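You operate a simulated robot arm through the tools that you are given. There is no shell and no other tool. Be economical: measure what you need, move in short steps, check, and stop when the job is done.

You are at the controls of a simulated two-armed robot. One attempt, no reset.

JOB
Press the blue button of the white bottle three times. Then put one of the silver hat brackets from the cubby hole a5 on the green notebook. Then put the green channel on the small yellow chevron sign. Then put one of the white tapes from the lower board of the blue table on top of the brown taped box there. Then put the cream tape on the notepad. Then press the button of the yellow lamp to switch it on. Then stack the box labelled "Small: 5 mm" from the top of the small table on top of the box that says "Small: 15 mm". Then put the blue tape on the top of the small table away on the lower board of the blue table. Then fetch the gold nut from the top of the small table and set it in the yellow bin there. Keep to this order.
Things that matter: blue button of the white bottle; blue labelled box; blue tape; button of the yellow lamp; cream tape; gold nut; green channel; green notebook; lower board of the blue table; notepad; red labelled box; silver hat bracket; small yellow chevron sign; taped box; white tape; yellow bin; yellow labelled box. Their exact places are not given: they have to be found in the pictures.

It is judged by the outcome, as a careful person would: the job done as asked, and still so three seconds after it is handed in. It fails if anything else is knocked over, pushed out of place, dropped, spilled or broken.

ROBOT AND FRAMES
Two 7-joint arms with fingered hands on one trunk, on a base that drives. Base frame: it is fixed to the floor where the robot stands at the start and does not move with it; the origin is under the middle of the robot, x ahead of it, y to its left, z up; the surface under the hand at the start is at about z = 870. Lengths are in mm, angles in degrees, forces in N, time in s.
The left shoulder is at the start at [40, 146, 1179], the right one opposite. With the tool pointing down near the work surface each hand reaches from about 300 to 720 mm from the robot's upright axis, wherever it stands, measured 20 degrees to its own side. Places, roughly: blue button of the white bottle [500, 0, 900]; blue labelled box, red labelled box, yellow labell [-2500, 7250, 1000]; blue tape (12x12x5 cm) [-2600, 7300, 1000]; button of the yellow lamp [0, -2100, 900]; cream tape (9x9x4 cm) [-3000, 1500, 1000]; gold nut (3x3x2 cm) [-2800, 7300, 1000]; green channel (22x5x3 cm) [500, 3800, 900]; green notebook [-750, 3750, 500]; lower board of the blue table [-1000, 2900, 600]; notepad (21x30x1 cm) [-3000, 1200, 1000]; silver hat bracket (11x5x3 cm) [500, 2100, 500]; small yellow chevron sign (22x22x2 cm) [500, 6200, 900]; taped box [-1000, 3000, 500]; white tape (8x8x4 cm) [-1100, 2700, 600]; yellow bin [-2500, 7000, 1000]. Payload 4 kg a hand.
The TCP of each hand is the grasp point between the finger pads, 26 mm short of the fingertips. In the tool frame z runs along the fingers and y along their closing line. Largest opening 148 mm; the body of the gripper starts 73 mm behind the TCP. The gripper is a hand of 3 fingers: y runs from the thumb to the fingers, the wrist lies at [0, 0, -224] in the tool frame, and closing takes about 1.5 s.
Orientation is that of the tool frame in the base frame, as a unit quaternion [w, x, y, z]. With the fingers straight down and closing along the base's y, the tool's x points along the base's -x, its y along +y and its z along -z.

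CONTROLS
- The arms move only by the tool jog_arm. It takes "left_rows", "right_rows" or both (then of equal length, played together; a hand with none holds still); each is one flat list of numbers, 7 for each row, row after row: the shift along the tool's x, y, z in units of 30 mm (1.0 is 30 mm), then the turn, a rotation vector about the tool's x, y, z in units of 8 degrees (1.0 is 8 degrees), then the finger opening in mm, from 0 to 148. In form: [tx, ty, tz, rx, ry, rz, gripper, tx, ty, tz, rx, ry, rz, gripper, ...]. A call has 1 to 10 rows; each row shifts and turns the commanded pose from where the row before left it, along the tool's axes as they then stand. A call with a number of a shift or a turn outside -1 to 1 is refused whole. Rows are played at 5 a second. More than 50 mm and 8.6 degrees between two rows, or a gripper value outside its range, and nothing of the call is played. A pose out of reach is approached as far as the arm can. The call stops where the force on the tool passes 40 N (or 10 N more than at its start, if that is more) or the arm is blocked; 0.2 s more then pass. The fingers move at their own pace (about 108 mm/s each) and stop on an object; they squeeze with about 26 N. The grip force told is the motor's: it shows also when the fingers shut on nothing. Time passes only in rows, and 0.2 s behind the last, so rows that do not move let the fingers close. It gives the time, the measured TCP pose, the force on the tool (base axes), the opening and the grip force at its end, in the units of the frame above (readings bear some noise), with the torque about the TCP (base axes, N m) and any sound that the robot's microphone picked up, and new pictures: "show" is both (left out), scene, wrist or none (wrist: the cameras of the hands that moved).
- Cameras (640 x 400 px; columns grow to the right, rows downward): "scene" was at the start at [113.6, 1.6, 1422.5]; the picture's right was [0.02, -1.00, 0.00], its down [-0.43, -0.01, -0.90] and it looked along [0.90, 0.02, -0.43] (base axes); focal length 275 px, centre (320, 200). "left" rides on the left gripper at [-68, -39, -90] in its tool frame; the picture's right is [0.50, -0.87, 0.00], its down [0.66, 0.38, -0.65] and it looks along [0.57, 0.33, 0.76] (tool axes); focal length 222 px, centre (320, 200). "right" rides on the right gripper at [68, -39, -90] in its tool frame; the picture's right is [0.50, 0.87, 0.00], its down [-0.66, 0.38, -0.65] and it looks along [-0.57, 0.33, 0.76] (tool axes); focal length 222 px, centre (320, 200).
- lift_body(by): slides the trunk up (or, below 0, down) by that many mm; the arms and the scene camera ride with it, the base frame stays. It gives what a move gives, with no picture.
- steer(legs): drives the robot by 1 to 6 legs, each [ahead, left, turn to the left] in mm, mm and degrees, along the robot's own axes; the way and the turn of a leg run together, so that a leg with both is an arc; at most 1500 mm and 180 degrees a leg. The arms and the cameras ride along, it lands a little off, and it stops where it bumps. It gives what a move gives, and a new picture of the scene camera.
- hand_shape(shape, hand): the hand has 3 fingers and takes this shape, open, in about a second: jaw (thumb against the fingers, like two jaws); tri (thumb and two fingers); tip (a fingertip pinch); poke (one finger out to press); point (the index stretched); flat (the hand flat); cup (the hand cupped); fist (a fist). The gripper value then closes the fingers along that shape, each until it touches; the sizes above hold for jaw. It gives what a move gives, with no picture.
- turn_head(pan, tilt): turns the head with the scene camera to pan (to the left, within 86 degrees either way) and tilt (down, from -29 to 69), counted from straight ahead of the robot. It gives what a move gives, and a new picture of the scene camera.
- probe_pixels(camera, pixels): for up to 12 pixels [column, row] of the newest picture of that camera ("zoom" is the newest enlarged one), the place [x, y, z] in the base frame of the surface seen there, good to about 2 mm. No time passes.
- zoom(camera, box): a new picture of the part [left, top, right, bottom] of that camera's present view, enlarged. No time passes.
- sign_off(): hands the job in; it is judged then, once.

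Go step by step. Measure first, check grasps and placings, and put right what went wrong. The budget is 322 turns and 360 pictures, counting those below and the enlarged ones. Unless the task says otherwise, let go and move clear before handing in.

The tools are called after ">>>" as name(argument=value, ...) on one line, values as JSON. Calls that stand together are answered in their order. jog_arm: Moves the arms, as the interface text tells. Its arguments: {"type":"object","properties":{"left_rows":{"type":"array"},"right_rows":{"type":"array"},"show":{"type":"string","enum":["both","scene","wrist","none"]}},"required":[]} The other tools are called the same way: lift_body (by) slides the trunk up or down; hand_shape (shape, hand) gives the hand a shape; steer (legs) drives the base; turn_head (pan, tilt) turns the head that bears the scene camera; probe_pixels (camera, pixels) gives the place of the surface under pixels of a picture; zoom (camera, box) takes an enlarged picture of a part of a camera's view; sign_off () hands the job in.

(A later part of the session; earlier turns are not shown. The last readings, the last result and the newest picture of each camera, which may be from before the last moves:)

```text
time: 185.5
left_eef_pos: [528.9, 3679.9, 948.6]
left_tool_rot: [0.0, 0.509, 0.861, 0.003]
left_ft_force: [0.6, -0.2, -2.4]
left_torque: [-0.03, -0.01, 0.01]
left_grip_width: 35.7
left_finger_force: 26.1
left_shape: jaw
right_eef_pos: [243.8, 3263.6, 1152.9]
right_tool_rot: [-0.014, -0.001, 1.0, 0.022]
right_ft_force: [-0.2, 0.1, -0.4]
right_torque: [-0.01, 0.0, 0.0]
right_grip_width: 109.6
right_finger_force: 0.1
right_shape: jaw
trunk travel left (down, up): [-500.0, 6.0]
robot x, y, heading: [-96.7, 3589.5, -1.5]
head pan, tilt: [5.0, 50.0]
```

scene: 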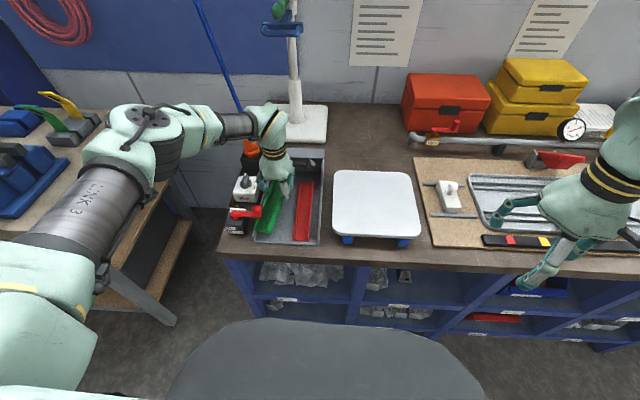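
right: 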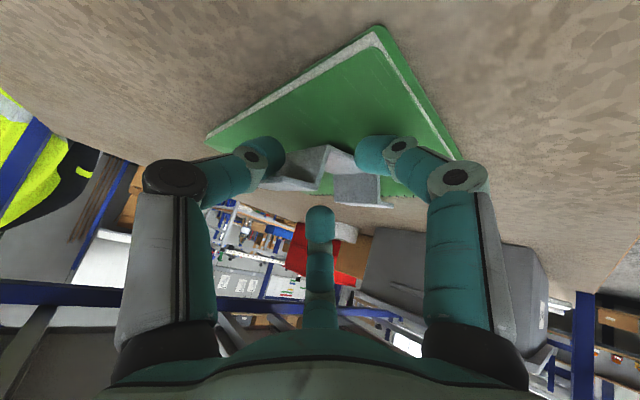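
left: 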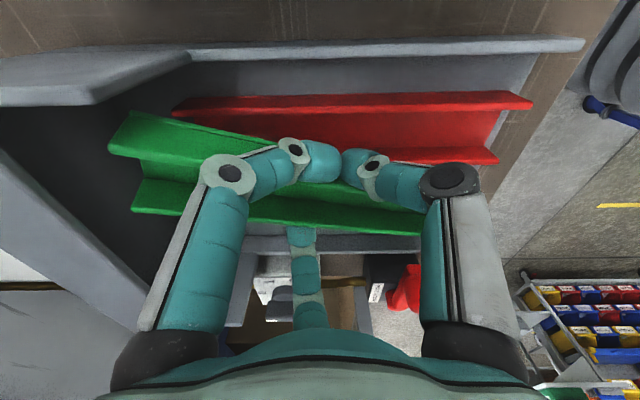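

The grip has settled at 35.7 mm. I lift well clear, draw the hand back, and look left along the way to the sign.

>>> jog_arm(left_rows=[0, 0, -0.8, 0, 0, 0, 0, 0, 0, -0.8, 0, 0, 0, 0, 0, 0, -0.8, 0, 0, 0, 0, 0, 0, -0.8, 0, 0, 0, 0, 0, 0, -0.8, 0, 0, 0, 0, 0.32, -0.58, -0.5, 0, 0, 0, 0, 0.32, -0.58, -0.5, 0, 0, 0, 0, 0.32, -0.58, -0.5, 0, 0, 0, 0, 0.32, -0.58, -0.5, 0, 0, 0, 0, 0.32, -0.58, -0.5, 0, 0, 0, 0], show="wrist")

>>> turn_head(pan=65, tilt=25)

```text
time: 187.7
left_eef_pos: [426.6, 3678.9, 1143.7]
left_tool_rot: [0.0, 0.51, 0.86, 0.004]
left_ft_force: [-0.6, 0.6, -1.2]
left_torque: [-0.02, -0.06, 0.0]
left_grip_width: 35.2
left_finger_force: 26.2
left_shape: jaw
right_eef_pos: [244.1, 3264.2, 1154.5]
right_tool_rot: [-0.014, -0.001, 1.0, 0.021]
right_ft_force: [0.1, -0.1, 0.7]
right_torque: [-0.01, 0.02, -0.01]
right_grip_width: 110.0
right_finger_force: 0.0
right_shape: jaw
trunk travel left (down, up): [-500.0, 6.0]
robot x, y, heading: [-95.4, 3588.5, -1.4]
head pan, tilt: [5.0, 50.0]
```

left: 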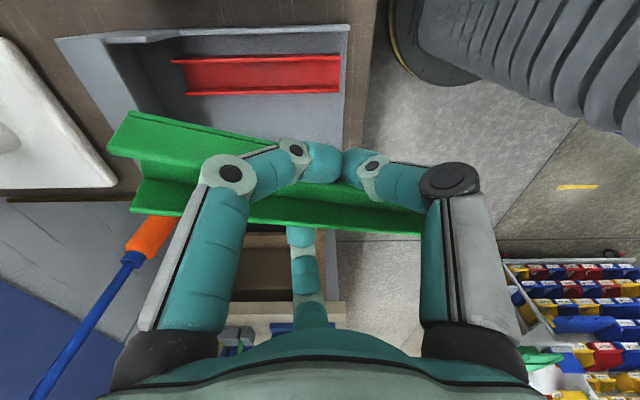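

```text
time: 189.0
left_eef_pos: [429.4, 3677.5, 1144.7]
left_tool_rot: [-0.002, 0.51, 0.86, 0.004]
left_ft_force: [-0.7, 0.0, -1.7]
left_torque: [0.01, -0.01, -0.01]
left_grip_width: 35.3
left_finger_force: 25.7
left_shape: jaw
right_eef_pos: [244.9, 3264.0, 1153.4]
right_tool_rot: [-0.014, -0.001, 1.0, 0.022]
right_ft_force: [0.2, -0.2, -0.4]
right_torque: [-0.02, 0.02, -0.03]
right_grip_width: 109.8
right_finger_force: 0.0
right_shape: jaw
trunk travel left (down, up): [-500.0, 6.0]
robot x, y, heading: [-95.5, 3589.2, -2.0]
head pan, tilt: [65.0, 25.0]
```

scene: 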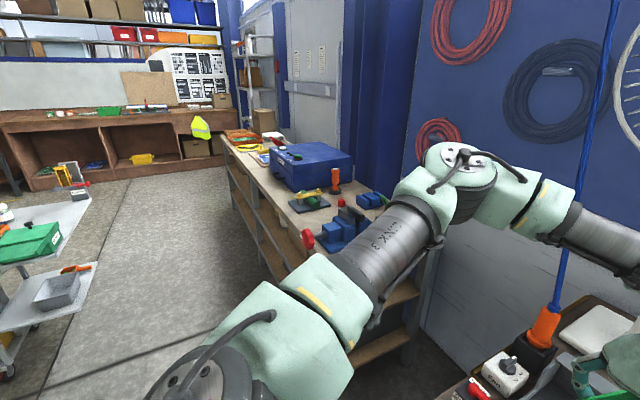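

The second bench with vise and blue toolbox runs on; the sign is likely on its far end near (255,148). I probe and zoom there.

>>> zoom(camera="scene", box=[200, 100, 380, 270])

>>> probe_pixels(camera="scene", pixels=[[240, 136], [260, 150], [265, 157], [222, 140], [250, 190], [290, 265], [320, 165], [308, 240], [245, 135], [280, 140]])

```text
2.35 times, centred on (290, 185) of scene
```

zoom: 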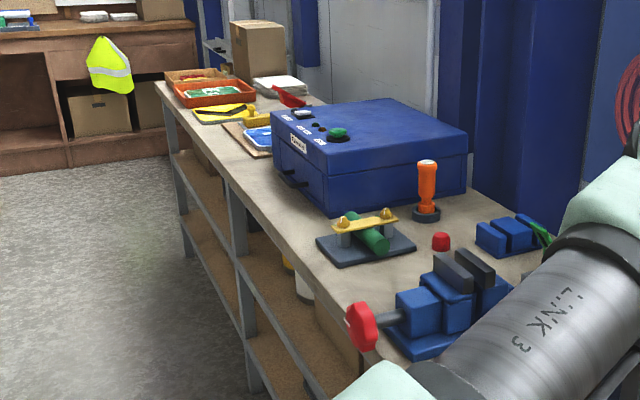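

```text
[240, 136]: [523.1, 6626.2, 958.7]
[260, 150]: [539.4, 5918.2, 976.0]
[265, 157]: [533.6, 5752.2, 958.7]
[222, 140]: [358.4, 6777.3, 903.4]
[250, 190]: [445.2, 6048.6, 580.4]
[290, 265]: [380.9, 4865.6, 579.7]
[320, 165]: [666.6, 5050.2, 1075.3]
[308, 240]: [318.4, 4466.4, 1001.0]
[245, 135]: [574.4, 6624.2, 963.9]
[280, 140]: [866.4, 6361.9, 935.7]
```

The bench edge is at x≈370 and the vise handle juts to x≈318 at z 1000. I back off 150 mm and strafe along, with grip checks.

>>> steer(legs=[[-150, 0, 0], [0, 1200, 0]])

>>> steer(legs=[[0, 1250, 0]])

>>> turn_head(pan=10, tilt=35)

```text
time: 196.1
left_eef_pos: [309.8, 4893.0, 1143.8]
left_tool_rot: [0.0, 0.506, 0.863, 0.004]
left_ft_force: [0.9, 0.1, -0.6]
left_torque: [-0.01, -0.03, 0.0]
left_grip_width: 35.3
left_finger_force: 25.8
left_shape: jaw
right_eef_pos: [130.5, 4477.9, 1153.8]
right_tool_rot: [-0.013, -0.006, 1.0, 0.021]
right_ft_force: [-0.4, -0.4, 0.2]
right_torque: [-0.01, 0.0, 0.01]
right_grip_width: 109.7
right_finger_force: 0.0
right_shape: jaw
trunk travel left (down, up): [-500.0, 6.0]
robot x, y, heading: [-216.4, 4800.5, -1.2]
head pan, tilt: [65.0, 25.0]
```

scene: 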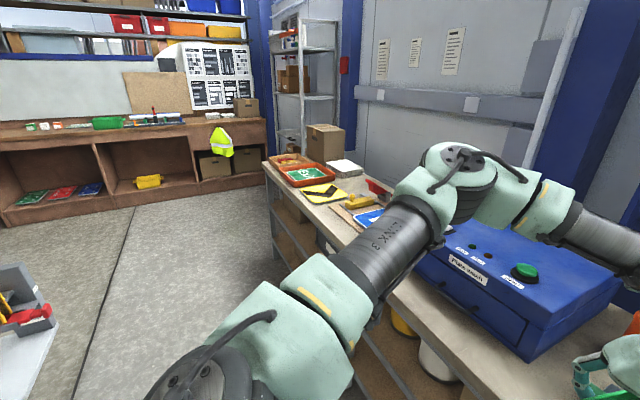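

```text
time: 202.5
left_eef_pos: [361.3, 6141.3, 1144.5]
left_tool_rot: [-0.001, 0.52, 0.854, 0.004]
left_ft_force: [-0.2, -0.1, -1.2]
left_torque: [-0.01, -0.04, 0.03]
left_grip_width: 35.3
left_finger_force: 26.1
left_shape: jaw
right_eef_pos: [167.2, 5732.7, 1152.8]
right_tool_rot: [-0.013, 0.011, 1.0, 0.022]
right_ft_force: [0.9, -0.2, 0.4]
right_torque: [-0.01, 0.04, 0.04]
right_grip_width: 109.8
right_finger_force: 0.1
right_shape: jaw
trunk travel left (down, up): [-500.0, 6.0]
robot x, y, heading: [-165.9, 6064.4, -3.5]
head pan, tilt: [65.0, 25.0]
```

scene: 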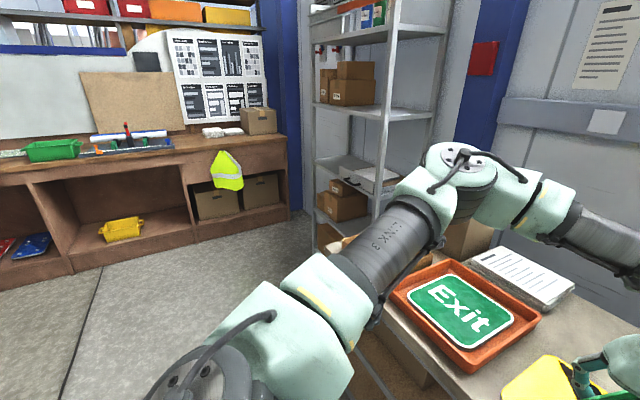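

```text
time: 203.7
left_eef_pos: [360.4, 6142.5, 1144.5]
left_tool_rot: [-0.001, 0.521, 0.854, 0.004]
left_ft_force: [-0.6, 0.5, -1.5]
left_torque: [-0.01, -0.01, 0.0]
left_grip_width: 35.2
left_finger_force: 26.3
left_shape: jaw
right_eef_pos: [167.3, 5731.7, 1153.8]
right_tool_rot: [-0.013, 0.01, 1.0, 0.022]
right_ft_force: [-0.8, 0.3, -0.2]
right_torque: [0.02, -0.03, -0.02]
right_grip_width: 109.9
right_finger_force: 0.2
right_shape: jaw
trunk travel left (down, up): [-500.0, 6.0]
robot x, y, heading: [-162.2, 6065.5, -3.3]
head pan, tilt: [10.0, 35.0]
```

scene: 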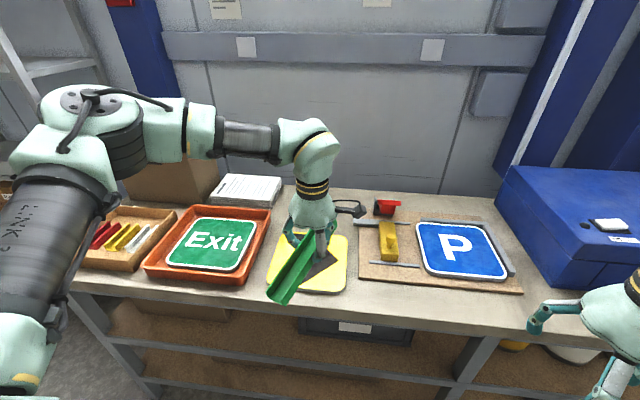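

Still held; the yellow chevron sign lies under the hand around (310,268). I probe its edges and the held channel.

>>> zoom(camera="scene", box=[240, 190, 380, 310])

>>> probe_pixels(camera="scene", pixels=[[275, 240], [346, 238], [345, 288], [270, 275], [335, 260], [270, 297], [285, 302], [298, 245], [322, 278], [360, 300], [260, 290], [350, 230]])

```text
3.33 times, centred on (310, 250) of scene
```

zoom: 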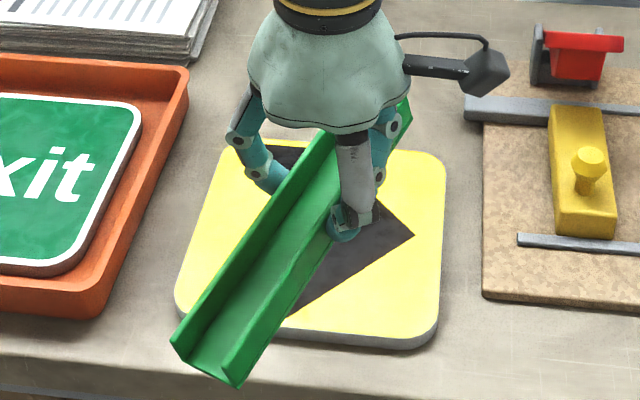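

```text
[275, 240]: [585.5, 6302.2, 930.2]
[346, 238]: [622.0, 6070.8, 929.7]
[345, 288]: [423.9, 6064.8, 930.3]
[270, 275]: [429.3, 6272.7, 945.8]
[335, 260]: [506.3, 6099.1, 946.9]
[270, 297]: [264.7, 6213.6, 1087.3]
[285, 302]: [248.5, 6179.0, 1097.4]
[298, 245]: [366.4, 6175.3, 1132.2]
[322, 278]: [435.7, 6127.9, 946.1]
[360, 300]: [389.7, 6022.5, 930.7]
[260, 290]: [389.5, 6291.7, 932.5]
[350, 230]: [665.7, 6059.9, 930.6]
```

The sign's top is at z 946 around centre (522,6178); the channel's front end tips down about 10°. I drive 90 mm nearer and 28 mm left.

>>> steer(legs=[[95, 25, 0]])

>>> jog_arm(left_rows=[0, 0, 0, 0, 0, 0, 0], show="none")

```text
time: 204.8
left_eef_pos: [450.4, 6159.4, 1146.0]
left_tool_rot: [0.001, 0.521, 0.854, 0.005]
left_ft_force: [-0.9, -0.1, -1.0]
left_torque: [0.0, -0.06, 0.01]
left_grip_width: 35.4
left_finger_force: 26.5
left_shape: jaw
right_eef_pos: [257.7, 5749.7, 1155.5]
right_tool_rot: [-0.011, 0.012, 1.0, 0.022]
right_ft_force: [-0.5, 0.5, -0.7]
right_torque: [0.03, -0.05, 0.01]
right_grip_width: 109.6
right_finger_force: 0.0
right_shape: jaw
trunk travel left (down, up): [-500.0, 6.0]
robot x, y, heading: [-72.5, 6086.4, -3.2]
head pan, tilt: [10.0, 35.0]
```

scene: 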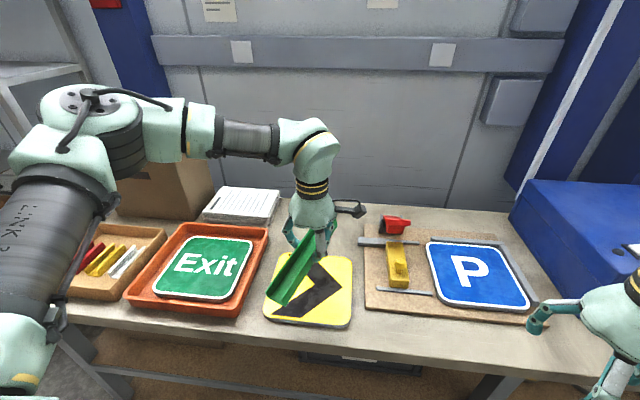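

```text
time: 205.2
left_eef_pos: [455.7, 6161.1, 1143.0]
left_tool_rot: [0.001, 0.521, 0.854, 0.004]
left_ft_force: [-0.2, -0.9, -1.3]
left_torque: [0.0, -0.03, 0.0]
left_grip_width: 35.5
left_finger_force: 27.0
left_shape: jaw
right_eef_pos: [260.9, 5751.5, 1152.8]
right_tool_rot: [-0.013, 0.012, 1.0, 0.022]
right_ft_force: [-0.1, -0.2, -0.1]
right_torque: [0.0, 0.0, 0.01]
right_grip_width: 109.6
right_finger_force: 0.0
right_shape: jaw
trunk travel left (down, up): [-500.0, 6.0]
robot x, y, heading: [-69.1, 6085.8, -3.1]
head pan, tilt: [10.0, 35.0]
```

I move over the sign and down to about 90 mm above it, then measure the channel's tilt.

>>> jog_arm(left_rows=[-0.254, 0.638, 0.9, 0, 0, 0, 0, -0.254, 0.638, 0.9, 0, 0, 0, 0, -0.254, 0.638, 0.9, 0, 0, 0, 0, -0.254, 0.638, 0.9, 0, 0, 0, 0], show="scene")

>>> zoom(camera="scene", box=[240, 210, 380, 330])

```text
time: 206.2
left_eef_pos: [539.1, 6172.7, 1037.2]
left_tool_rot: [-0.001, 0.522, 0.853, 0.003]
left_ft_force: [0.4, -0.4, -1.7]
left_torque: [-0.03, 0.02, -0.02]
left_grip_width: 35.3
left_finger_force: 26.2
left_shape: jaw
right_eef_pos: [261.4, 5751.7, 1153.0]
right_tool_rot: [-0.014, 0.012, 1.0, 0.021]
right_ft_force: [-0.3, 0.2, -0.3]
right_torque: [0.03, 0.03, 0.0]
right_grip_width: 109.7
right_finger_force: 0.0
right_shape: jaw
trunk travel left (down, up): [-500.0, 6.0]
robot x, y, heading: [-68.9, 6089.1, -3.2]
head pan, tilt: [10.0, 35.0]
```

scene: 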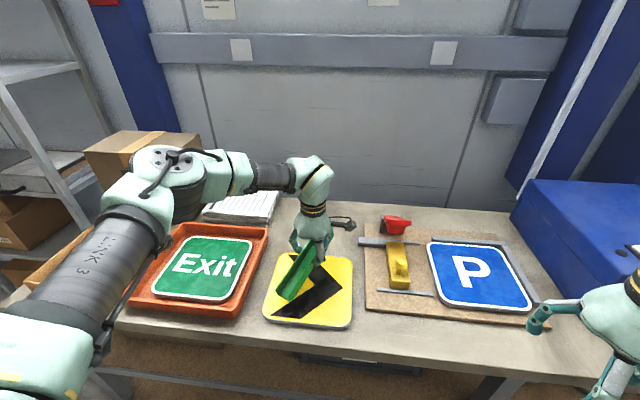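

```text
3.33 times, centred on (310, 270) of scene
```

zoom: 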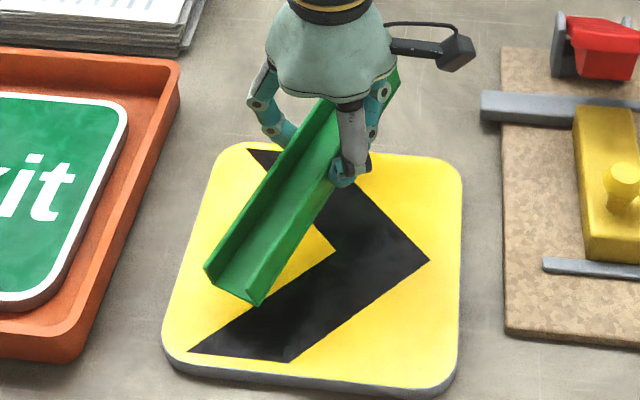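

>>> probe_pixels(camera="zoom", pixels=[[235, 290], [210, 265], [250, 300], [270, 230], [310, 170], [395, 85], [385, 78], [300, 125], [180, 345], [450, 380], [460, 170], [220, 150]])

```text
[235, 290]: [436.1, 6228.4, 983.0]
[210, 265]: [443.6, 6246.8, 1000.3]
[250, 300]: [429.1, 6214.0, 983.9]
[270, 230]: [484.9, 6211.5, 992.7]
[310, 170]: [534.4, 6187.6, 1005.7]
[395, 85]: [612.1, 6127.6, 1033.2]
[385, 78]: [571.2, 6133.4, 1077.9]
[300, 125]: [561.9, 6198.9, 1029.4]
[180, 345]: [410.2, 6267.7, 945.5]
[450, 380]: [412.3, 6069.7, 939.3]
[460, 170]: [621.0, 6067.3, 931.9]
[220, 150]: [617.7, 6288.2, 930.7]
```

The channel slopes 12° and sits at yaw −21°, centre about (536,6186). I tilt the hand 12° to level it, shift slightly, and lower.

>>> jog_arm(left_rows=[0, -0.35, 0, 0.5, 0.557, 0, 0, -0.1, -0.35, 0, 0.5, 0.557, 0, 0, 0, 0, 0.5, 0, 0, 0, 0, 0, 0, 0.5, 0, 0, 0, 0], show="scene")

>>> zoom(camera="scene", box=[240, 210, 380, 330])

```text
time: 207.2
left_eef_pos: [514.3, 6160.9, 1006.1]
left_tool_rot: [-0.103, 0.518, 0.849, -0.016]
left_ft_force: [-0.1, -0.4, -2.3]
left_torque: [-0.04, 0.0, 0.03]
left_grip_width: 35.3
left_finger_force: 26.1
left_shape: jaw
right_eef_pos: [261.1, 5752.0, 1154.0]
right_tool_rot: [-0.013, 0.012, 1.0, 0.021]
right_ft_force: [-0.3, 0.8, -0.3]
right_torque: [-0.01, 0.02, 0.0]
right_grip_width: 109.8
right_finger_force: 0.1
right_shape: jaw
trunk travel left (down, up): [-500.0, 6.0]
robot x, y, heading: [-72.3, 6086.7, -3.0]
head pan, tilt: [10.0, 35.0]
```

scene: 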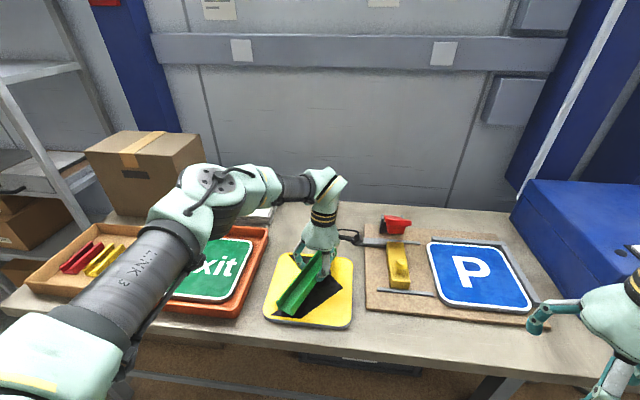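

```text
3.33 times, centred on (310, 270) of scene
```

zoom: 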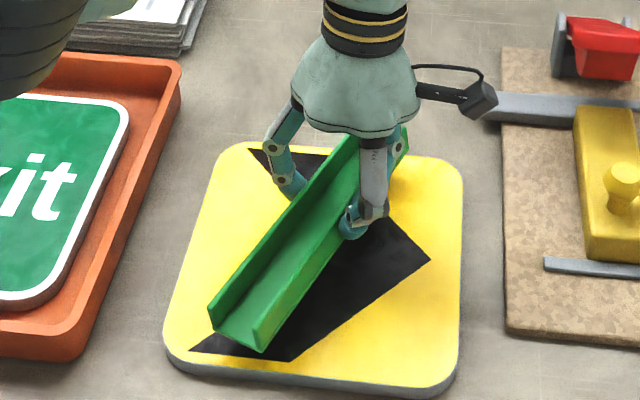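

I check the channel's level again before touching down.

>>> probe_pixels(camera="zoom", pixels=[[240, 330], [255, 345], [215, 315], [290, 260], [330, 195], [400, 150], [262, 330], [345, 140]])

>>> jog_arm(left_rows=[0.05, 0.08, 0.3, 0, 0, 0, 0, 0.05, 0.08, 0.3, 0, 0, 0, 0], show="none")

```text
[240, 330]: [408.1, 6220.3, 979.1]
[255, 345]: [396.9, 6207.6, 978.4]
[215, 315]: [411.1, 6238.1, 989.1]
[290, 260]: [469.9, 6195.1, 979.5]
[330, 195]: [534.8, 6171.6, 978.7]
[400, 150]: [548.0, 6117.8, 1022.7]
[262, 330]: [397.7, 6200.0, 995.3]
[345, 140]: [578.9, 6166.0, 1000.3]
```

```text
time: 207.8
left_eef_pos: [514.2, 6167.2, 989.6]
left_tool_rot: [-0.104, 0.518, 0.849, -0.016]
left_ft_force: [0.5, -0.3, -1.9]
left_torque: [0.0, -0.04, 0.02]
left_grip_width: 35.1
left_finger_force: 25.9
left_shape: jaw
right_eef_pos: [261.1, 5752.5, 1152.9]
right_tool_rot: [-0.014, 0.013, 1.0, 0.021]
right_ft_force: [0.0, -0.6, 0.1]
right_torque: [0.04, 0.01, 0.0]
right_grip_width: 109.6
right_finger_force: 0.0
right_shape: jaw
trunk travel left (down, up): [-500.0, 6.0]
robot x, y, heading: [-73.5, 6087.4, -3.1]
head pan, tilt: [10.0, 35.0]
```

The channel is level now (floor z 979 at both ends before the last step). I shift 10 mm inward and lower the last 13 mm.

>>> jog_arm(left_rows=[-0.11, 0.175, 0.18, 0, 0, 0, 0, -0.11, 0.175, 0.18, 0, 0, 0, 0, 0, 0, 0.07, 0, 0, 0, 0], show="none")

>>> zoom(camera="scene", box=[240, 210, 380, 330])

```text
time: 208.7
left_eef_pos: [524.5, 6165.5, 977.8]
left_tool_rot: [-0.101, 0.518, 0.849, -0.015]
left_ft_force: [-0.6, -2.2, 20.4]
left_torque: [0.62, -0.09, 0.14]
left_grip_width: 35.5
left_finger_force: 25.4
left_shape: jaw
right_eef_pos: [259.5, 5750.4, 1154.3]
right_tool_rot: [-0.012, 0.012, 1.0, 0.023]
right_ft_force: [0.4, -0.1, -0.5]
right_torque: [0.02, -0.01, 0.0]
right_grip_width: 109.7
right_finger_force: 0.0
right_shape: jaw
trunk travel left (down, up): [-500.0, 6.0]
robot x, y, heading: [-69.5, 6087.2, -3.2]
head pan, tilt: [10.0, 35.0]
```

```text
3.33 times, centred on (310, 270) of scene
```

zoom: 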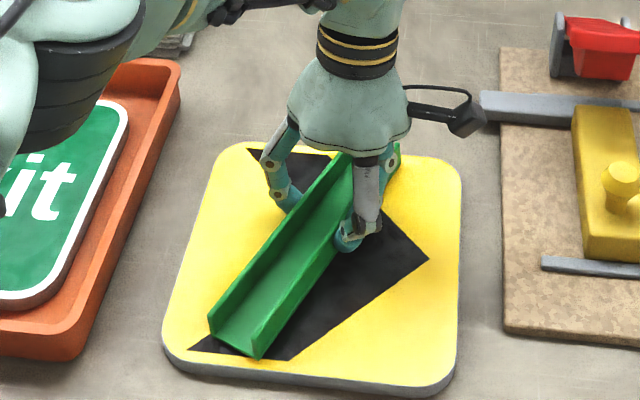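

It sits on the sign (20 N). I ease up 1 mm, open, and lift away.

>>> jog_arm(left_rows=[0, 0, -0.05, 0, 0, 0, 10, 0, 0, 0, 0, 0, 0, 50, 0, 0, 0, 0, 0, 0, 70, 0, 0, 0, 0, 0, 0, 76, 0, 0, -0.4, 0, 0, 0, 76, 0, 0, -0.8, 0, 0, 0, 76, 0, 0, -0.9, 0, 0, 0, 90, 0, 0, -0.9, 0, 0, 0, 90, 0, 0, -0.9, 0, 0, 0, 90], show="scene")

>>> zoom(camera="scene", box=[240, 210, 380, 330])

```text
time: 210.7
left_eef_pos: [545.4, 6154.5, 1092.2]
left_tool_rot: [-0.103, 0.518, 0.849, -0.015]
left_ft_force: [0.5, 0.0, -0.4]
left_torque: [0.0, 0.06, -0.03]
left_grip_width: 89.3
left_finger_force: 0.0
left_shape: jaw
right_eef_pos: [260.6, 5751.0, 1153.6]
right_tool_rot: [-0.014, 0.012, 1.0, 0.022]
right_ft_force: [-0.3, 0.4, 0.2]
right_torque: [-0.03, 0.04, 0.01]
right_grip_width: 109.7
right_finger_force: 0.2
right_shape: jaw
trunk travel left (down, up): [-500.0, 6.0]
robot x, y, heading: [-69.3, 6092.2, -3.2]
head pan, tilt: [10.0, 35.0]
```

scene: 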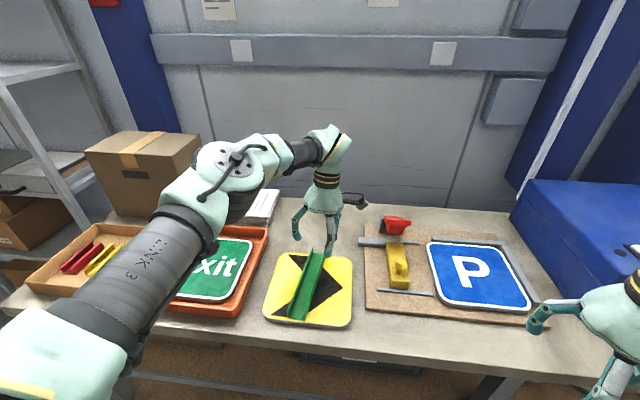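

```text
3.33 times, centred on (310, 270) of scene
```

zoom: 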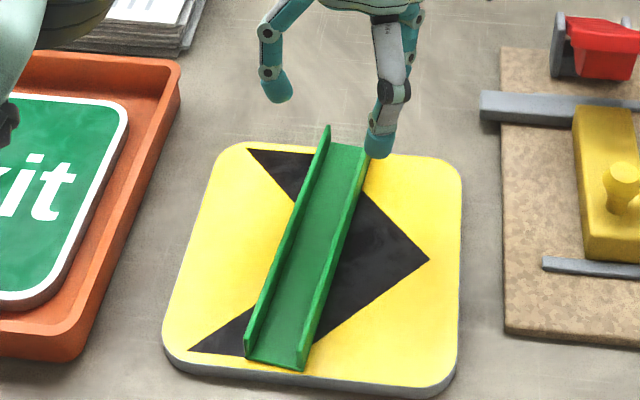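

Item three is done: the channel lies on the sign. I restore the left hand, raise it, back off, turn round and drive back toward the blue table.

>>> jog_arm(left_rows=[0, 0, 0, -0.5, -0.557, 0, 90, 0, 0, 0, -0.5, -0.557, 0, 90, 0, 0, -0.5, 0, 0, -0.96, 90, 0, 0, -0.5, 0, 0, -0.96, 90, 0, 0, -0.5, 0, 0, -0.96, 90, 0, 0, -0.5, 0, 0, -0.96, 90, 0, 0, -0.5, 0, 0, -0.96, 90, 0, 0, 0, 0, 0, -0.96, 90, 0, 0, 0, 0, 0, -0.96, 90, 0, 0, 0, 0, 0, -0.96, 90], show="none")

>>> jog_arm(left_rows=[0.9, 0, 0, 0, 0, 0, 110, 0.9, 0, 0, 0, 0, 0, 110, 0.9, 0, 0, 0, 0, 0, 110, 0.9, 0, 0, 0, 0, 0, 110, 0.9, 0, 0, 0, 0, 0, 110, 0.9, 0, 0, 0, 0, 0, 110], show="none")

>>> steer(legs=[[-200, 0, 0], [0, 0, 90], [0, 0, 93], [0, 1200, 0], [0, 1200, 0], [0, 800, 0]])

>>> turn_head(pan=5, tilt=40)

```text
time: 212.8
left_eef_pos: [546.3, 6155.7, 1164.0]
left_tool_rot: [0.001, 0.011, 1.0, 0.004]
left_ft_force: [-0.4, -0.8, -0.4]
left_torque: [0.0, -0.02, 0.02]
left_grip_width: 89.4
left_finger_force: 0.2
left_shape: jaw
right_eef_pos: [260.3, 5750.9, 1154.2]
right_tool_rot: [-0.013, 0.012, 1.0, 0.022]
right_ft_force: [0.1, 0.3, 0.6]
right_torque: [-0.05, 0.01, -0.03]
right_grip_width: 109.7
right_finger_force: 0.0
right_shape: jaw
trunk travel left (down, up): [-500.0, 6.0]
robot x, y, heading: [-71.0, 6086.6, -3.2]
head pan, tilt: [10.0, 35.0]
```

```text
time: 214.2
left_eef_pos: [384.9, 6161.4, 1166.5]
left_tool_rot: [0.002, 0.012, 1.0, 0.002]
left_ft_force: [-0.2, 0.1, -0.5]
left_torque: [0.02, 0.0, -0.01]
left_grip_width: 109.6
left_finger_force: 0.1
left_shape: jaw
right_eef_pos: [261.0, 5751.7, 1154.9]
right_tool_rot: [-0.013, 0.013, 1.0, 0.021]
right_ft_force: [-0.4, 0.7, -0.2]
right_torque: [-0.02, 0.02, 0.01]
right_grip_width: 109.7
right_finger_force: 0.1
right_shape: jaw
trunk travel left (down, up): [-500.0, 6.0]
robot x, y, heading: [-71.9, 6088.7, -3.3]
head pan, tilt: [10.0, 35.0]
```

```text
time: 238.4
left_eef_pos: [-881.1, 2967.9, 1174.2]
left_tool_rot: [0.008, 0.998, -0.054, -0.009]
left_ft_force: [-0.2, 0.6, 0.6]
left_torque: [-0.01, 0.0, -0.01]
left_grip_width: 109.8
left_finger_force: 0.1
left_shape: jaw
right_eef_pos: [-723.1, 3364.4, 1156.1]
right_tool_rot: [0.026, 0.998, -0.053, 0.004]
right_ft_force: [0.4, -0.2, 0.3]
right_torque: [-0.02, 0.0, 0.0]
right_grip_width: 109.7
right_finger_force: 0.1
right_shape: jaw
trunk travel left (down, up): [-500.0, 6.0]
robot x, y, heading: [-439.3, 2994.1, 172.1]
head pan, tilt: [10.0, 35.0]
stopped in leg 6: the robot was blocked; the commanded pose is now the measured one
```

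scene: 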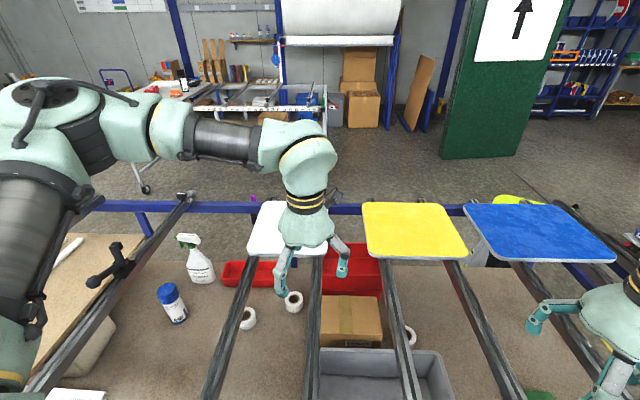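

```text
time: 239.0
left_eef_pos: [-880.1, 2968.7, 1171.6]
left_tool_rot: [0.009, 0.998, -0.054, -0.01]
left_ft_force: [-0.8, 0.7, 0.5]
left_torque: [0.02, 0.0, -0.03]
left_grip_width: 109.7
left_finger_force: 0.1
left_shape: jaw
right_eef_pos: [-721.2, 3365.9, 1155.4]
right_tool_rot: [0.027, 0.998, -0.055, 0.003]
right_ft_force: [0.0, -0.7, -0.9]
right_torque: [0.03, 0.01, 0.0]
right_grip_width: 109.8
right_finger_force: 0.0
right_shape: jaw
trunk travel left (down, up): [-500.0, 6.0]
robot x, y, heading: [-439.5, 2994.3, 171.8]
head pan, tilt: [5.0, 40.0]
```

scene: 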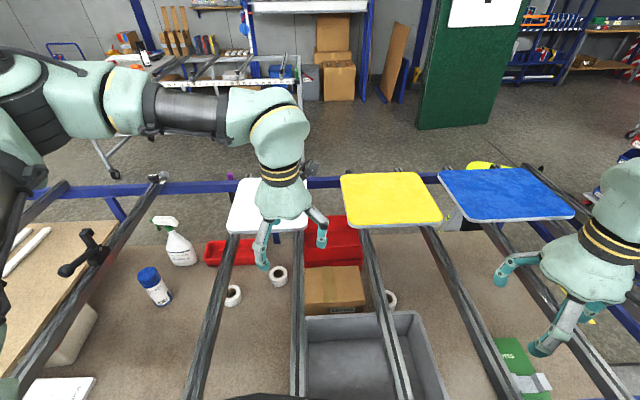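

The drift brought the base to x≈-439 and it bumped near the table. I back off at once and check that nothing moved.

>>> steer(legs=[[-230, 0, 0], [0, 0, 8]])

>>> turn_head(pan=0, tilt=38)

```text
time: 241.4
left_eef_pos: [-664.3, 2864.7, 1165.0]
left_tool_rot: [0.004, 1.0, 0.013, 0.0]
left_ft_force: [-0.9, 0.4, 0.0]
left_torque: [-0.01, -0.03, -0.04]
left_grip_width: 109.4
left_finger_force: 0.0
left_shape: jaw
right_eef_pos: [-559.9, 3279.8, 1151.3]
right_tool_rot: [0.021, 1.0, 0.012, 0.014]
right_ft_force: [-0.4, 0.9, -0.1]
right_torque: [0.0, -0.02, 0.0]
right_grip_width: 109.7
right_finger_force: 0.0
right_shape: jaw
trunk travel left (down, up): [-500.0, 6.0]
robot x, y, heading: [-207.6, 2960.8, 179.6]
head pan, tilt: [5.0, 40.0]
```

scene: 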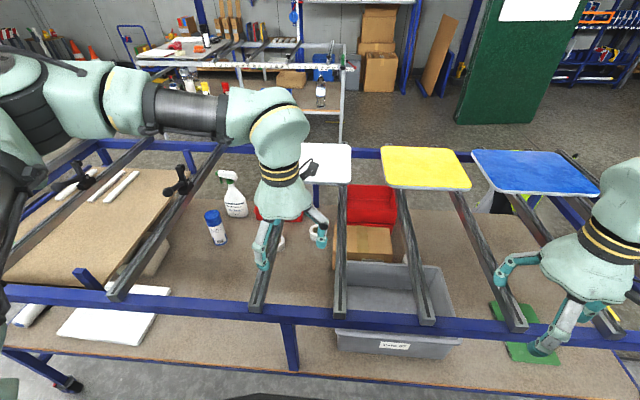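

```text
time: 242.0
left_eef_pos: [-661.5, 2864.1, 1164.9]
left_tool_rot: [0.003, 1.0, 0.012, -0.001]
left_ft_force: [0.3, 0.4, -0.4]
left_torque: [-0.04, 0.03, 0.01]
left_grip_width: 109.7
left_finger_force: 0.1
left_shape: jaw
right_eef_pos: [-557.8, 3278.9, 1153.0]
right_tool_rot: [0.021, 1.0, 0.012, 0.014]
right_ft_force: [-0.6, 0.5, 0.2]
right_torque: [-0.02, -0.02, -0.02]
right_grip_width: 109.5
right_finger_force: 0.1
right_shape: jaw
trunk travel left (down, up): [-500.0, 6.0]
robot x, y, heading: [-207.0, 2959.9, 179.4]
head pan, tilt: [0.0, 38.0]
```

scene: 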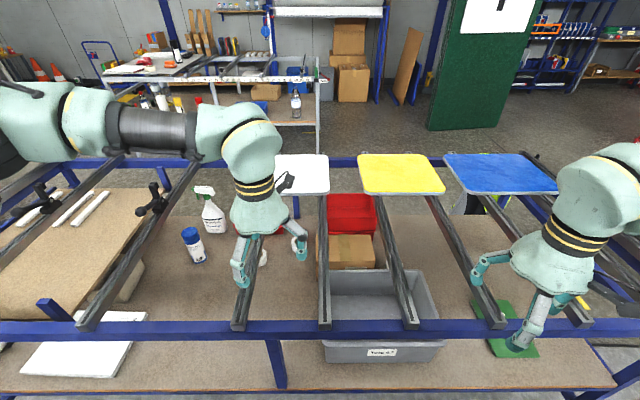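

I probe known points: the post, the notebook and rail, to see whether the table shifted, plus tapes, box and slats.

>>> probe_pixels(camera="scene", pixels=[[277, 360], [525, 355], [500, 325], [300, 246], [262, 258], [350, 250], [325, 250], [370, 245], [248, 290], [325, 290], [400, 290], [300, 372]])

>>> zoom(camera="scene", box=[190, 190, 450, 370])

```text
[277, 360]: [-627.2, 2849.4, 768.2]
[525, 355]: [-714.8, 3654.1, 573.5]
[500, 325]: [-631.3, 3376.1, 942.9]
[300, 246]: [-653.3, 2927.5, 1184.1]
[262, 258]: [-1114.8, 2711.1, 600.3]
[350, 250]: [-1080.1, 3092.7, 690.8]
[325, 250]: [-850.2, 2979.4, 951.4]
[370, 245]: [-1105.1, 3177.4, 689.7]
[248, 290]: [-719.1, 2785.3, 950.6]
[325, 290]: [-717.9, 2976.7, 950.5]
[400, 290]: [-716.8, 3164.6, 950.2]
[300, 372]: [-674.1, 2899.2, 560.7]
```

```text
2.22 times, centred on (320, 280) of scene
```

zoom: 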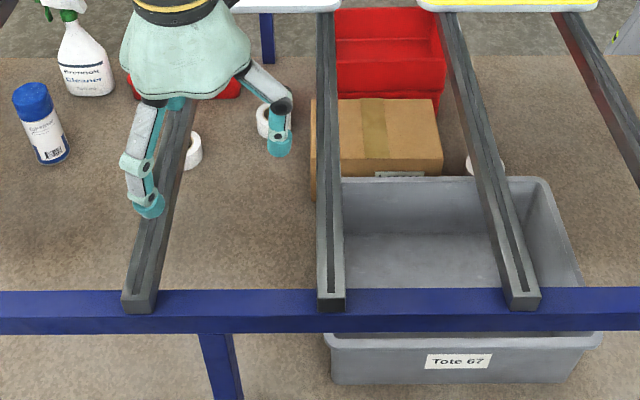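

The notebook, rail and slats read as before, so the table did not shift. I measure the brown box, tapes, tote and red boxes precisely.

>>> probe_pixels(camera="zoom", pixels=[[345, 105], [432, 105], [438, 155], [348, 158], [193, 150], [264, 118], [482, 165], [360, 60], [420, 75], [545, 185], [350, 185], [190, 90]])

>>> jog_arm(left_rows=[0, 0, 0, 0, 0, 0, 110], show="wrist")

```text
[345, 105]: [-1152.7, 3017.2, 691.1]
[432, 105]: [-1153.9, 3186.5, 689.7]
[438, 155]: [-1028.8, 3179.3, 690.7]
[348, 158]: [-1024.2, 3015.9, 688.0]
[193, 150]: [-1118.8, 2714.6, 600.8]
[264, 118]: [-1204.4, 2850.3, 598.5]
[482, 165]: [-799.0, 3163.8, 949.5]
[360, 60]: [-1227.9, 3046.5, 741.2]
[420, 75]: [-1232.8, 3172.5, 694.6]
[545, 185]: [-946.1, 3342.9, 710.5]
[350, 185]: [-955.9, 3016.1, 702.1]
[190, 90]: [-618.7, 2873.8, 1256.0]
```

```text
time: 242.4
left_eef_pos: [-661.9, 2864.0, 1165.5]
left_tool_rot: [0.003, 1.0, 0.012, -0.001]
left_ft_force: [-0.1, 0.3, 0.0]
left_torque: [-0.02, -0.02, 0.0]
left_grip_width: 109.5
left_finger_force: 0.0
left_shape: jaw
right_eef_pos: [-556.6, 3276.5, 1152.4]
right_tool_rot: [0.021, 1.0, 0.012, 0.014]
right_ft_force: [0.8, 0.0, 0.1]
right_torque: [0.04, -0.02, -0.03]
right_grip_width: 109.8
right_finger_force: 0.0
right_shape: jaw
trunk travel left (down, up): [-500.0, 6.0]
robot x, y, heading: [-208.6, 2956.5, 179.7]
head pan, tilt: [0.0, 38.0]
```

left: 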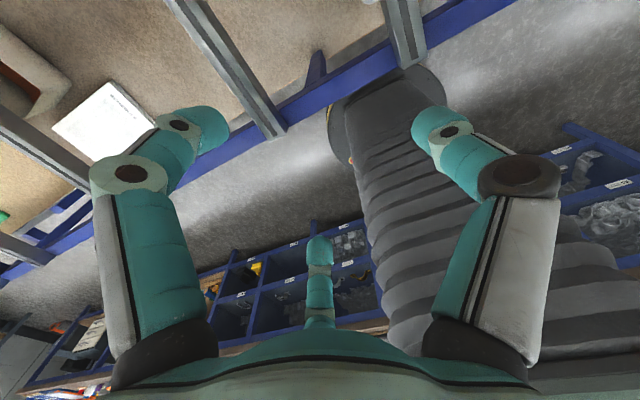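

Box top is z 690 (x -1155…-1026, y 3016…3187); tape A sits at (-1118,2714), top z 600. I'll reach in low from the lane under the rail, so I measure the rail's underside and nearby tall items.

>>> zoom(camera="scene", box=[140, 170, 300, 390])

>>> probe_pixels(camera="scene", pixels=[[250, 330], [250, 334], [250, 337], [250, 339], [250, 341], [210, 215], [193, 248], [205, 190], [140, 270], [190, 232], [160, 240], [240, 225]])

```text
1.82 times, centred on (220, 280) of scene
```

zoom: 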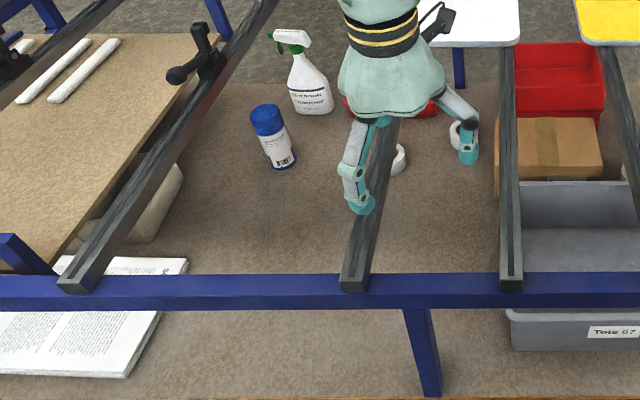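

```text
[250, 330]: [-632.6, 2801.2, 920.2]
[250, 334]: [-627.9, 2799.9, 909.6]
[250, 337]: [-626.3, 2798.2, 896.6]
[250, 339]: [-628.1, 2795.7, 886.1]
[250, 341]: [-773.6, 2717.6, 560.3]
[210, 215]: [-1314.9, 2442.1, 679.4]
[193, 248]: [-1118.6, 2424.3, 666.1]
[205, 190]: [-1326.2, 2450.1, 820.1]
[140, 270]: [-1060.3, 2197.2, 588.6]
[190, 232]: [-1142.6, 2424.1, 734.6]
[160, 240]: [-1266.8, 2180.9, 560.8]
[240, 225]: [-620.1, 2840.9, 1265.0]
```

The rail's underside is z≈882, enough for a flat arm at z≈830. I draw back, pull the left hand in and lower the trunk fully in front of the table.

>>> jog_arm(left_rows=[0.8, 0, 0, 0, 0, 0, 60, 0.8, 0, 0, 0, 0, 0, 60, 0.6, 0, 0, 0, 0, 0, 60], show="none")

>>> steer(legs=[[-110, 0, 0]])

>>> lift_body(by=-400)

>>> lift_body(by=-100)

```text
time: 243.2
left_eef_pos: [-595.2, 2865.1, 1163.2]
left_tool_rot: [0.003, 1.0, 0.012, -0.002]
left_ft_force: [-0.5, 0.4, 0.4]
left_torque: [-0.01, -0.04, 0.0]
left_grip_width: 60.4
left_finger_force: 0.0
left_shape: jaw
right_eef_pos: [-557.4, 3277.0, 1153.6]
right_tool_rot: [0.021, 1.0, 0.012, 0.012]
right_ft_force: [0.7, -0.2, 0.1]
right_torque: [0.04, 0.0, 0.0]
right_grip_width: 109.5
right_finger_force: 0.0
right_shape: jaw
trunk travel left (down, up): [-500.0, 6.0]
robot x, y, heading: [-207.9, 2958.2, 179.5]
head pan, tilt: [0.0, 38.0]
```

```text
time: 244.4
left_eef_pos: [-489.7, 2863.8, 1161.9]
left_tool_rot: [0.003, 1.0, 0.011, 0.001]
left_ft_force: [-1.1, 0.0, 0.1]
left_torque: [0.01, -0.05, -0.01]
left_grip_width: 60.3
left_finger_force: 0.1
left_shape: jaw
right_eef_pos: [-449.8, 3278.1, 1151.8]
right_tool_rot: [0.02, 1.0, 0.01, 0.015]
right_ft_force: [-0.3, -0.7, 0.3]
right_torque: [-0.05, 0.0, -0.01]
right_grip_width: 109.4
right_finger_force: 0.1
right_shape: jaw
trunk travel left (down, up): [-500.0, 6.0]
robot x, y, heading: [-100.7, 2958.1, 179.4]
head pan, tilt: [0.0, 38.0]
```

scene: 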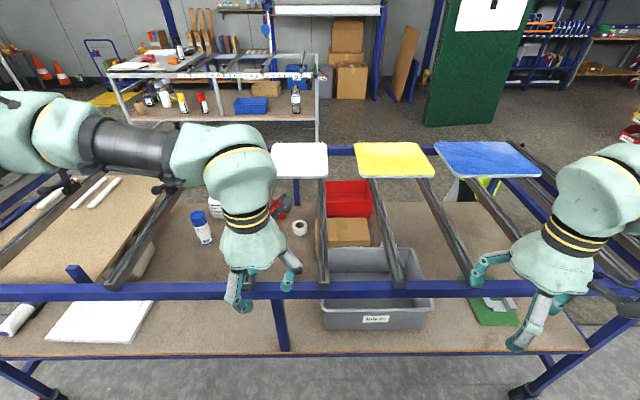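

```text
time: 248.3
left_eef_pos: [-486.4, 2865.5, 763.0]
left_tool_rot: [0.003, 1.0, 0.011, -0.001]
left_ft_force: [-0.4, -0.2, 0.4]
left_torque: [0.03, -0.01, 0.0]
left_grip_width: 60.3
left_finger_force: 0.0
left_shape: jaw
right_eef_pos: [-446.1, 3277.3, 753.7]
right_tool_rot: [0.02, 1.0, 0.011, 0.013]
right_ft_force: [0.7, -0.3, 0.3]
right_torque: [-0.02, -0.03, 0.0]
right_grip_width: 109.9
right_finger_force: 0.0
right_shape: jaw
trunk travel left (down, up): [-100.0, 406.0]
robot x, y, heading: [-96.3, 2956.5, 179.2]
head pan, tilt: [0.0, 38.0]
```

```text
time: 249.6
left_eef_pos: [-485.9, 2864.7, 664.4]
left_tool_rot: [0.003, 1.0, 0.01, -0.001]
left_ft_force: [-0.4, 0.2, -0.1]
left_torque: [-0.01, 0.01, 0.03]
left_grip_width: 60.1
left_finger_force: 0.0
left_shape: jaw
right_eef_pos: [-445.3, 3278.3, 655.7]
right_tool_rot: [0.021, 1.0, 0.011, 0.013]
right_ft_force: [-0.2, 0.7, -0.5]
right_torque: [0.01, -0.02, -0.01]
right_grip_width: 109.9
right_finger_force: 0.0
right_shape: jaw
trunk travel left (down, up): [0.0, 506.0]
robot x, y, heading: [-97.4, 2958.6, 179.5]
head pan, tilt: [0.0, 38.0]
```

Trunk is at the bottom. I strafe left, turn to heading 160° and then pitch the left hand forward to 42° down.

>>> steer(legs=[[0, 380, 0], [0, 0, -20]])

>>> jog_arm(left_rows=[-1, 0, 0, 0, -1, 0, 60, -0.99, 0, 0.14, 0, -1, 0, 60, -0.93, 0, 0.26, 0, -1, 0, 60, -0.85, 0, 0.38, 0, -1, 0, 60, -0.7, 0, 0.44, 0, -1, 0, 60, -0.56, 0, 0.47, 0, -1, 0, 60], show="both")

```text
time: 253.1
left_eef_pos: [-498.6, 2614.1, 665.0]
left_tool_rot: [0.004, 0.987, -0.162, -0.001]
left_ft_force: [-0.7, 0.3, 0.1]
left_torque: [0.0, -0.02, 0.01]
left_grip_width: 60.5
left_finger_force: 0.0
left_shape: jaw
right_eef_pos: [-320.3, 2989.8, 654.1]
right_tool_rot: [0.023, 0.986, -0.162, 0.009]
right_ft_force: [0.6, 0.5, -0.7]
right_torque: [0.0, 0.01, 0.01]
right_grip_width: 109.7
right_finger_force: 0.0
right_shape: jaw
trunk travel left (down, up): [0.0, 506.0]
robot x, y, heading: [-98.4, 2572.4, 159.4]
head pan, tilt: [0.0, 38.0]
```

scene: 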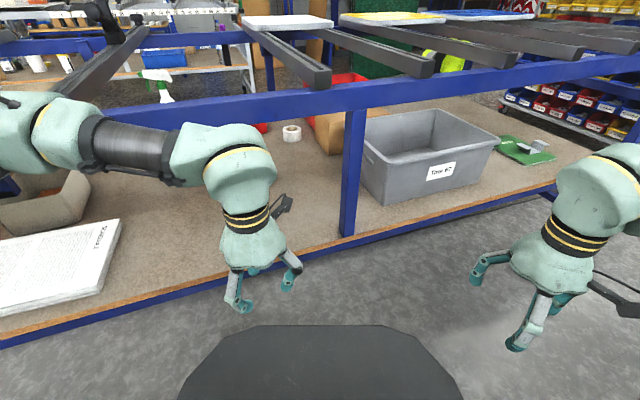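

```text
time: 254.5
left_eef_pos: [-655.9, 2668.3, 663.4]
left_tool_rot: [-0.063, 0.901, -0.149, -0.403]
left_ft_force: [-0.3, -0.6, 0.6]
left_torque: [0.01, 0.01, -0.01]
left_grip_width: 60.1
left_finger_force: 0.1
left_shape: jaw
right_eef_pos: [-321.4, 2988.4, 655.1]
right_tool_rot: [0.022, 0.986, -0.162, 0.01]
right_ft_force: [-0.1, 0.2, -0.3]
right_torque: [-0.02, -0.01, 0.0]
right_grip_width: 109.7
right_finger_force: 0.0
right_shape: jaw
trunk travel left (down, up): [0.0, 506.0]
robot x, y, heading: [-101.0, 2573.8, 159.6]
head pan, tilt: [0.0, 38.0]
```

scene: 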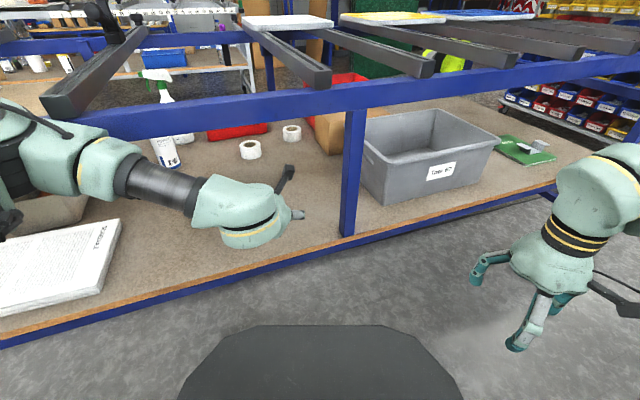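
left: 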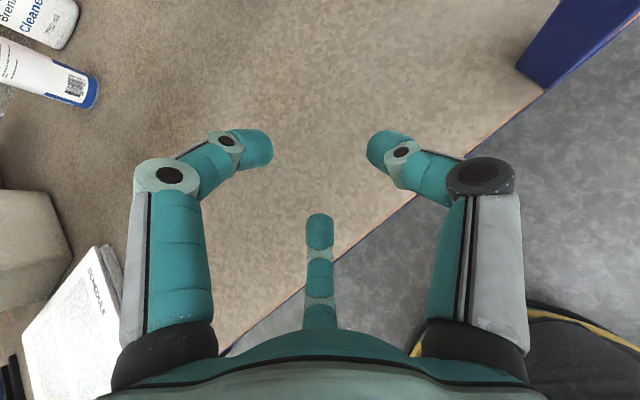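

Both tapes are visible at (250,150) and (292,133), and the hand passes well under the rail. I zoom on tape A.

>>> zoom(camera="scene", box=[225, 110, 345, 185])

>>> probe_pixels(camera="zoom", pixels=[[135, 190], [90, 180], [178, 178], [133, 165], [133, 218], [118, 190], [150, 188], [133, 178], [133, 200]])

```text
5.33 times, centred on (285, 148) of scene
```

zoom: 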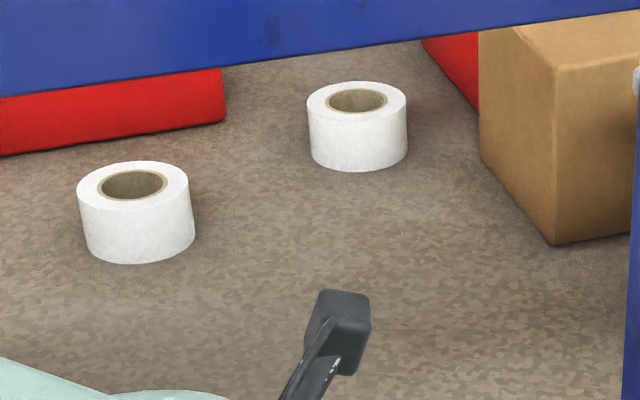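

```text
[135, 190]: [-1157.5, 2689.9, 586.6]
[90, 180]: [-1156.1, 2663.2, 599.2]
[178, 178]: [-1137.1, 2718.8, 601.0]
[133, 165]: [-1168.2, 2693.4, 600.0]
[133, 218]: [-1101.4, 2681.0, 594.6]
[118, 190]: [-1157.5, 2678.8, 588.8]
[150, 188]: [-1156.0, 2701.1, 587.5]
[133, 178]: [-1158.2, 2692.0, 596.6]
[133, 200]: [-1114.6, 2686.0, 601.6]
```

Tape A's centre is about (-1138,2690) with a hole of about 46 mm and a 16 mm wall. I move the right hand outward and drive in to (-343,2744).

>>> jog_arm(right_rows=[0, -0.9, 0, 0, 0, 0, 60, 0, -0.9, 0, 0, 0, 0, 60, 0, -0.9, 0, 0, 0, 0, 60, 0, -0.9, 0, 0, 0, 0, 60, 0, -0.9, 0, 0, 0, 0, 60], show="none")

>>> steer(legs=[[285, -75, 0]])

```text
time: 255.7
left_eef_pos: [-654.5, 2667.2, 664.2]
left_tool_rot: [-0.063, 0.901, -0.149, -0.402]
left_ft_force: [0.3, 0.5, 0.6]
left_torque: [0.01, -0.03, 0.0]
left_grip_width: 60.5
left_finger_force: 0.0
left_shape: jaw
right_eef_pos: [-279.7, 3118.9, 649.9]
right_tool_rot: [0.024, 0.986, -0.162, 0.01]
right_ft_force: [0.5, 0.5, 0.2]
right_torque: [0.0, 0.02, 0.0]
right_grip_width: 60.3
right_finger_force: 0.0
right_shape: jaw
trunk travel left (down, up): [0.0, 506.0]
robot x, y, heading: [-102.5, 2569.4, 159.6]
head pan, tilt: [0.0, 38.0]
```

```text
time: 256.5
left_eef_pos: [-660.3, 2669.4, 666.3]
left_tool_rot: [-0.061, 0.901, -0.145, -0.404]
left_ft_force: [-0.2, -0.5, 0.6]
left_torque: [-0.04, 0.02, 0.02]
left_grip_width: 60.4
left_finger_force: 0.1
left_shape: jaw
right_eef_pos: [-287.5, 3124.5, 649.9]
right_tool_rot: [0.024, 0.987, -0.16, 0.007]
right_ft_force: [0.5, -0.3, 0.1]
right_torque: [0.03, -0.03, 0.04]
right_grip_width: 60.3
right_finger_force: 0.0
right_shape: jaw
trunk travel left (down, up): [0.0, 506.0]
robot x, y, heading: [-109.0, 2575.7, 159.7]
head pan, tilt: [0.0, 38.0]
stopped in leg 1: the robot was blocked; the commanded pose is now the measured one
```

scene: 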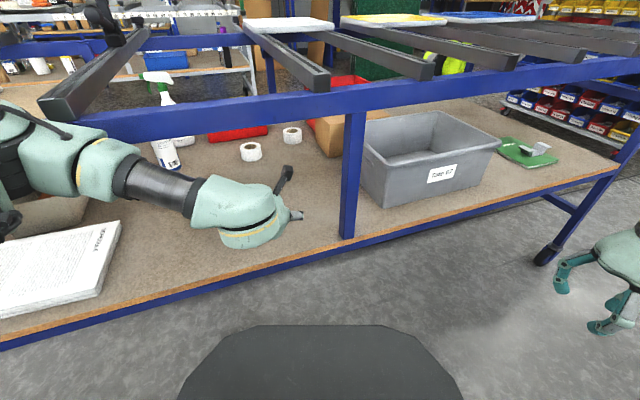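

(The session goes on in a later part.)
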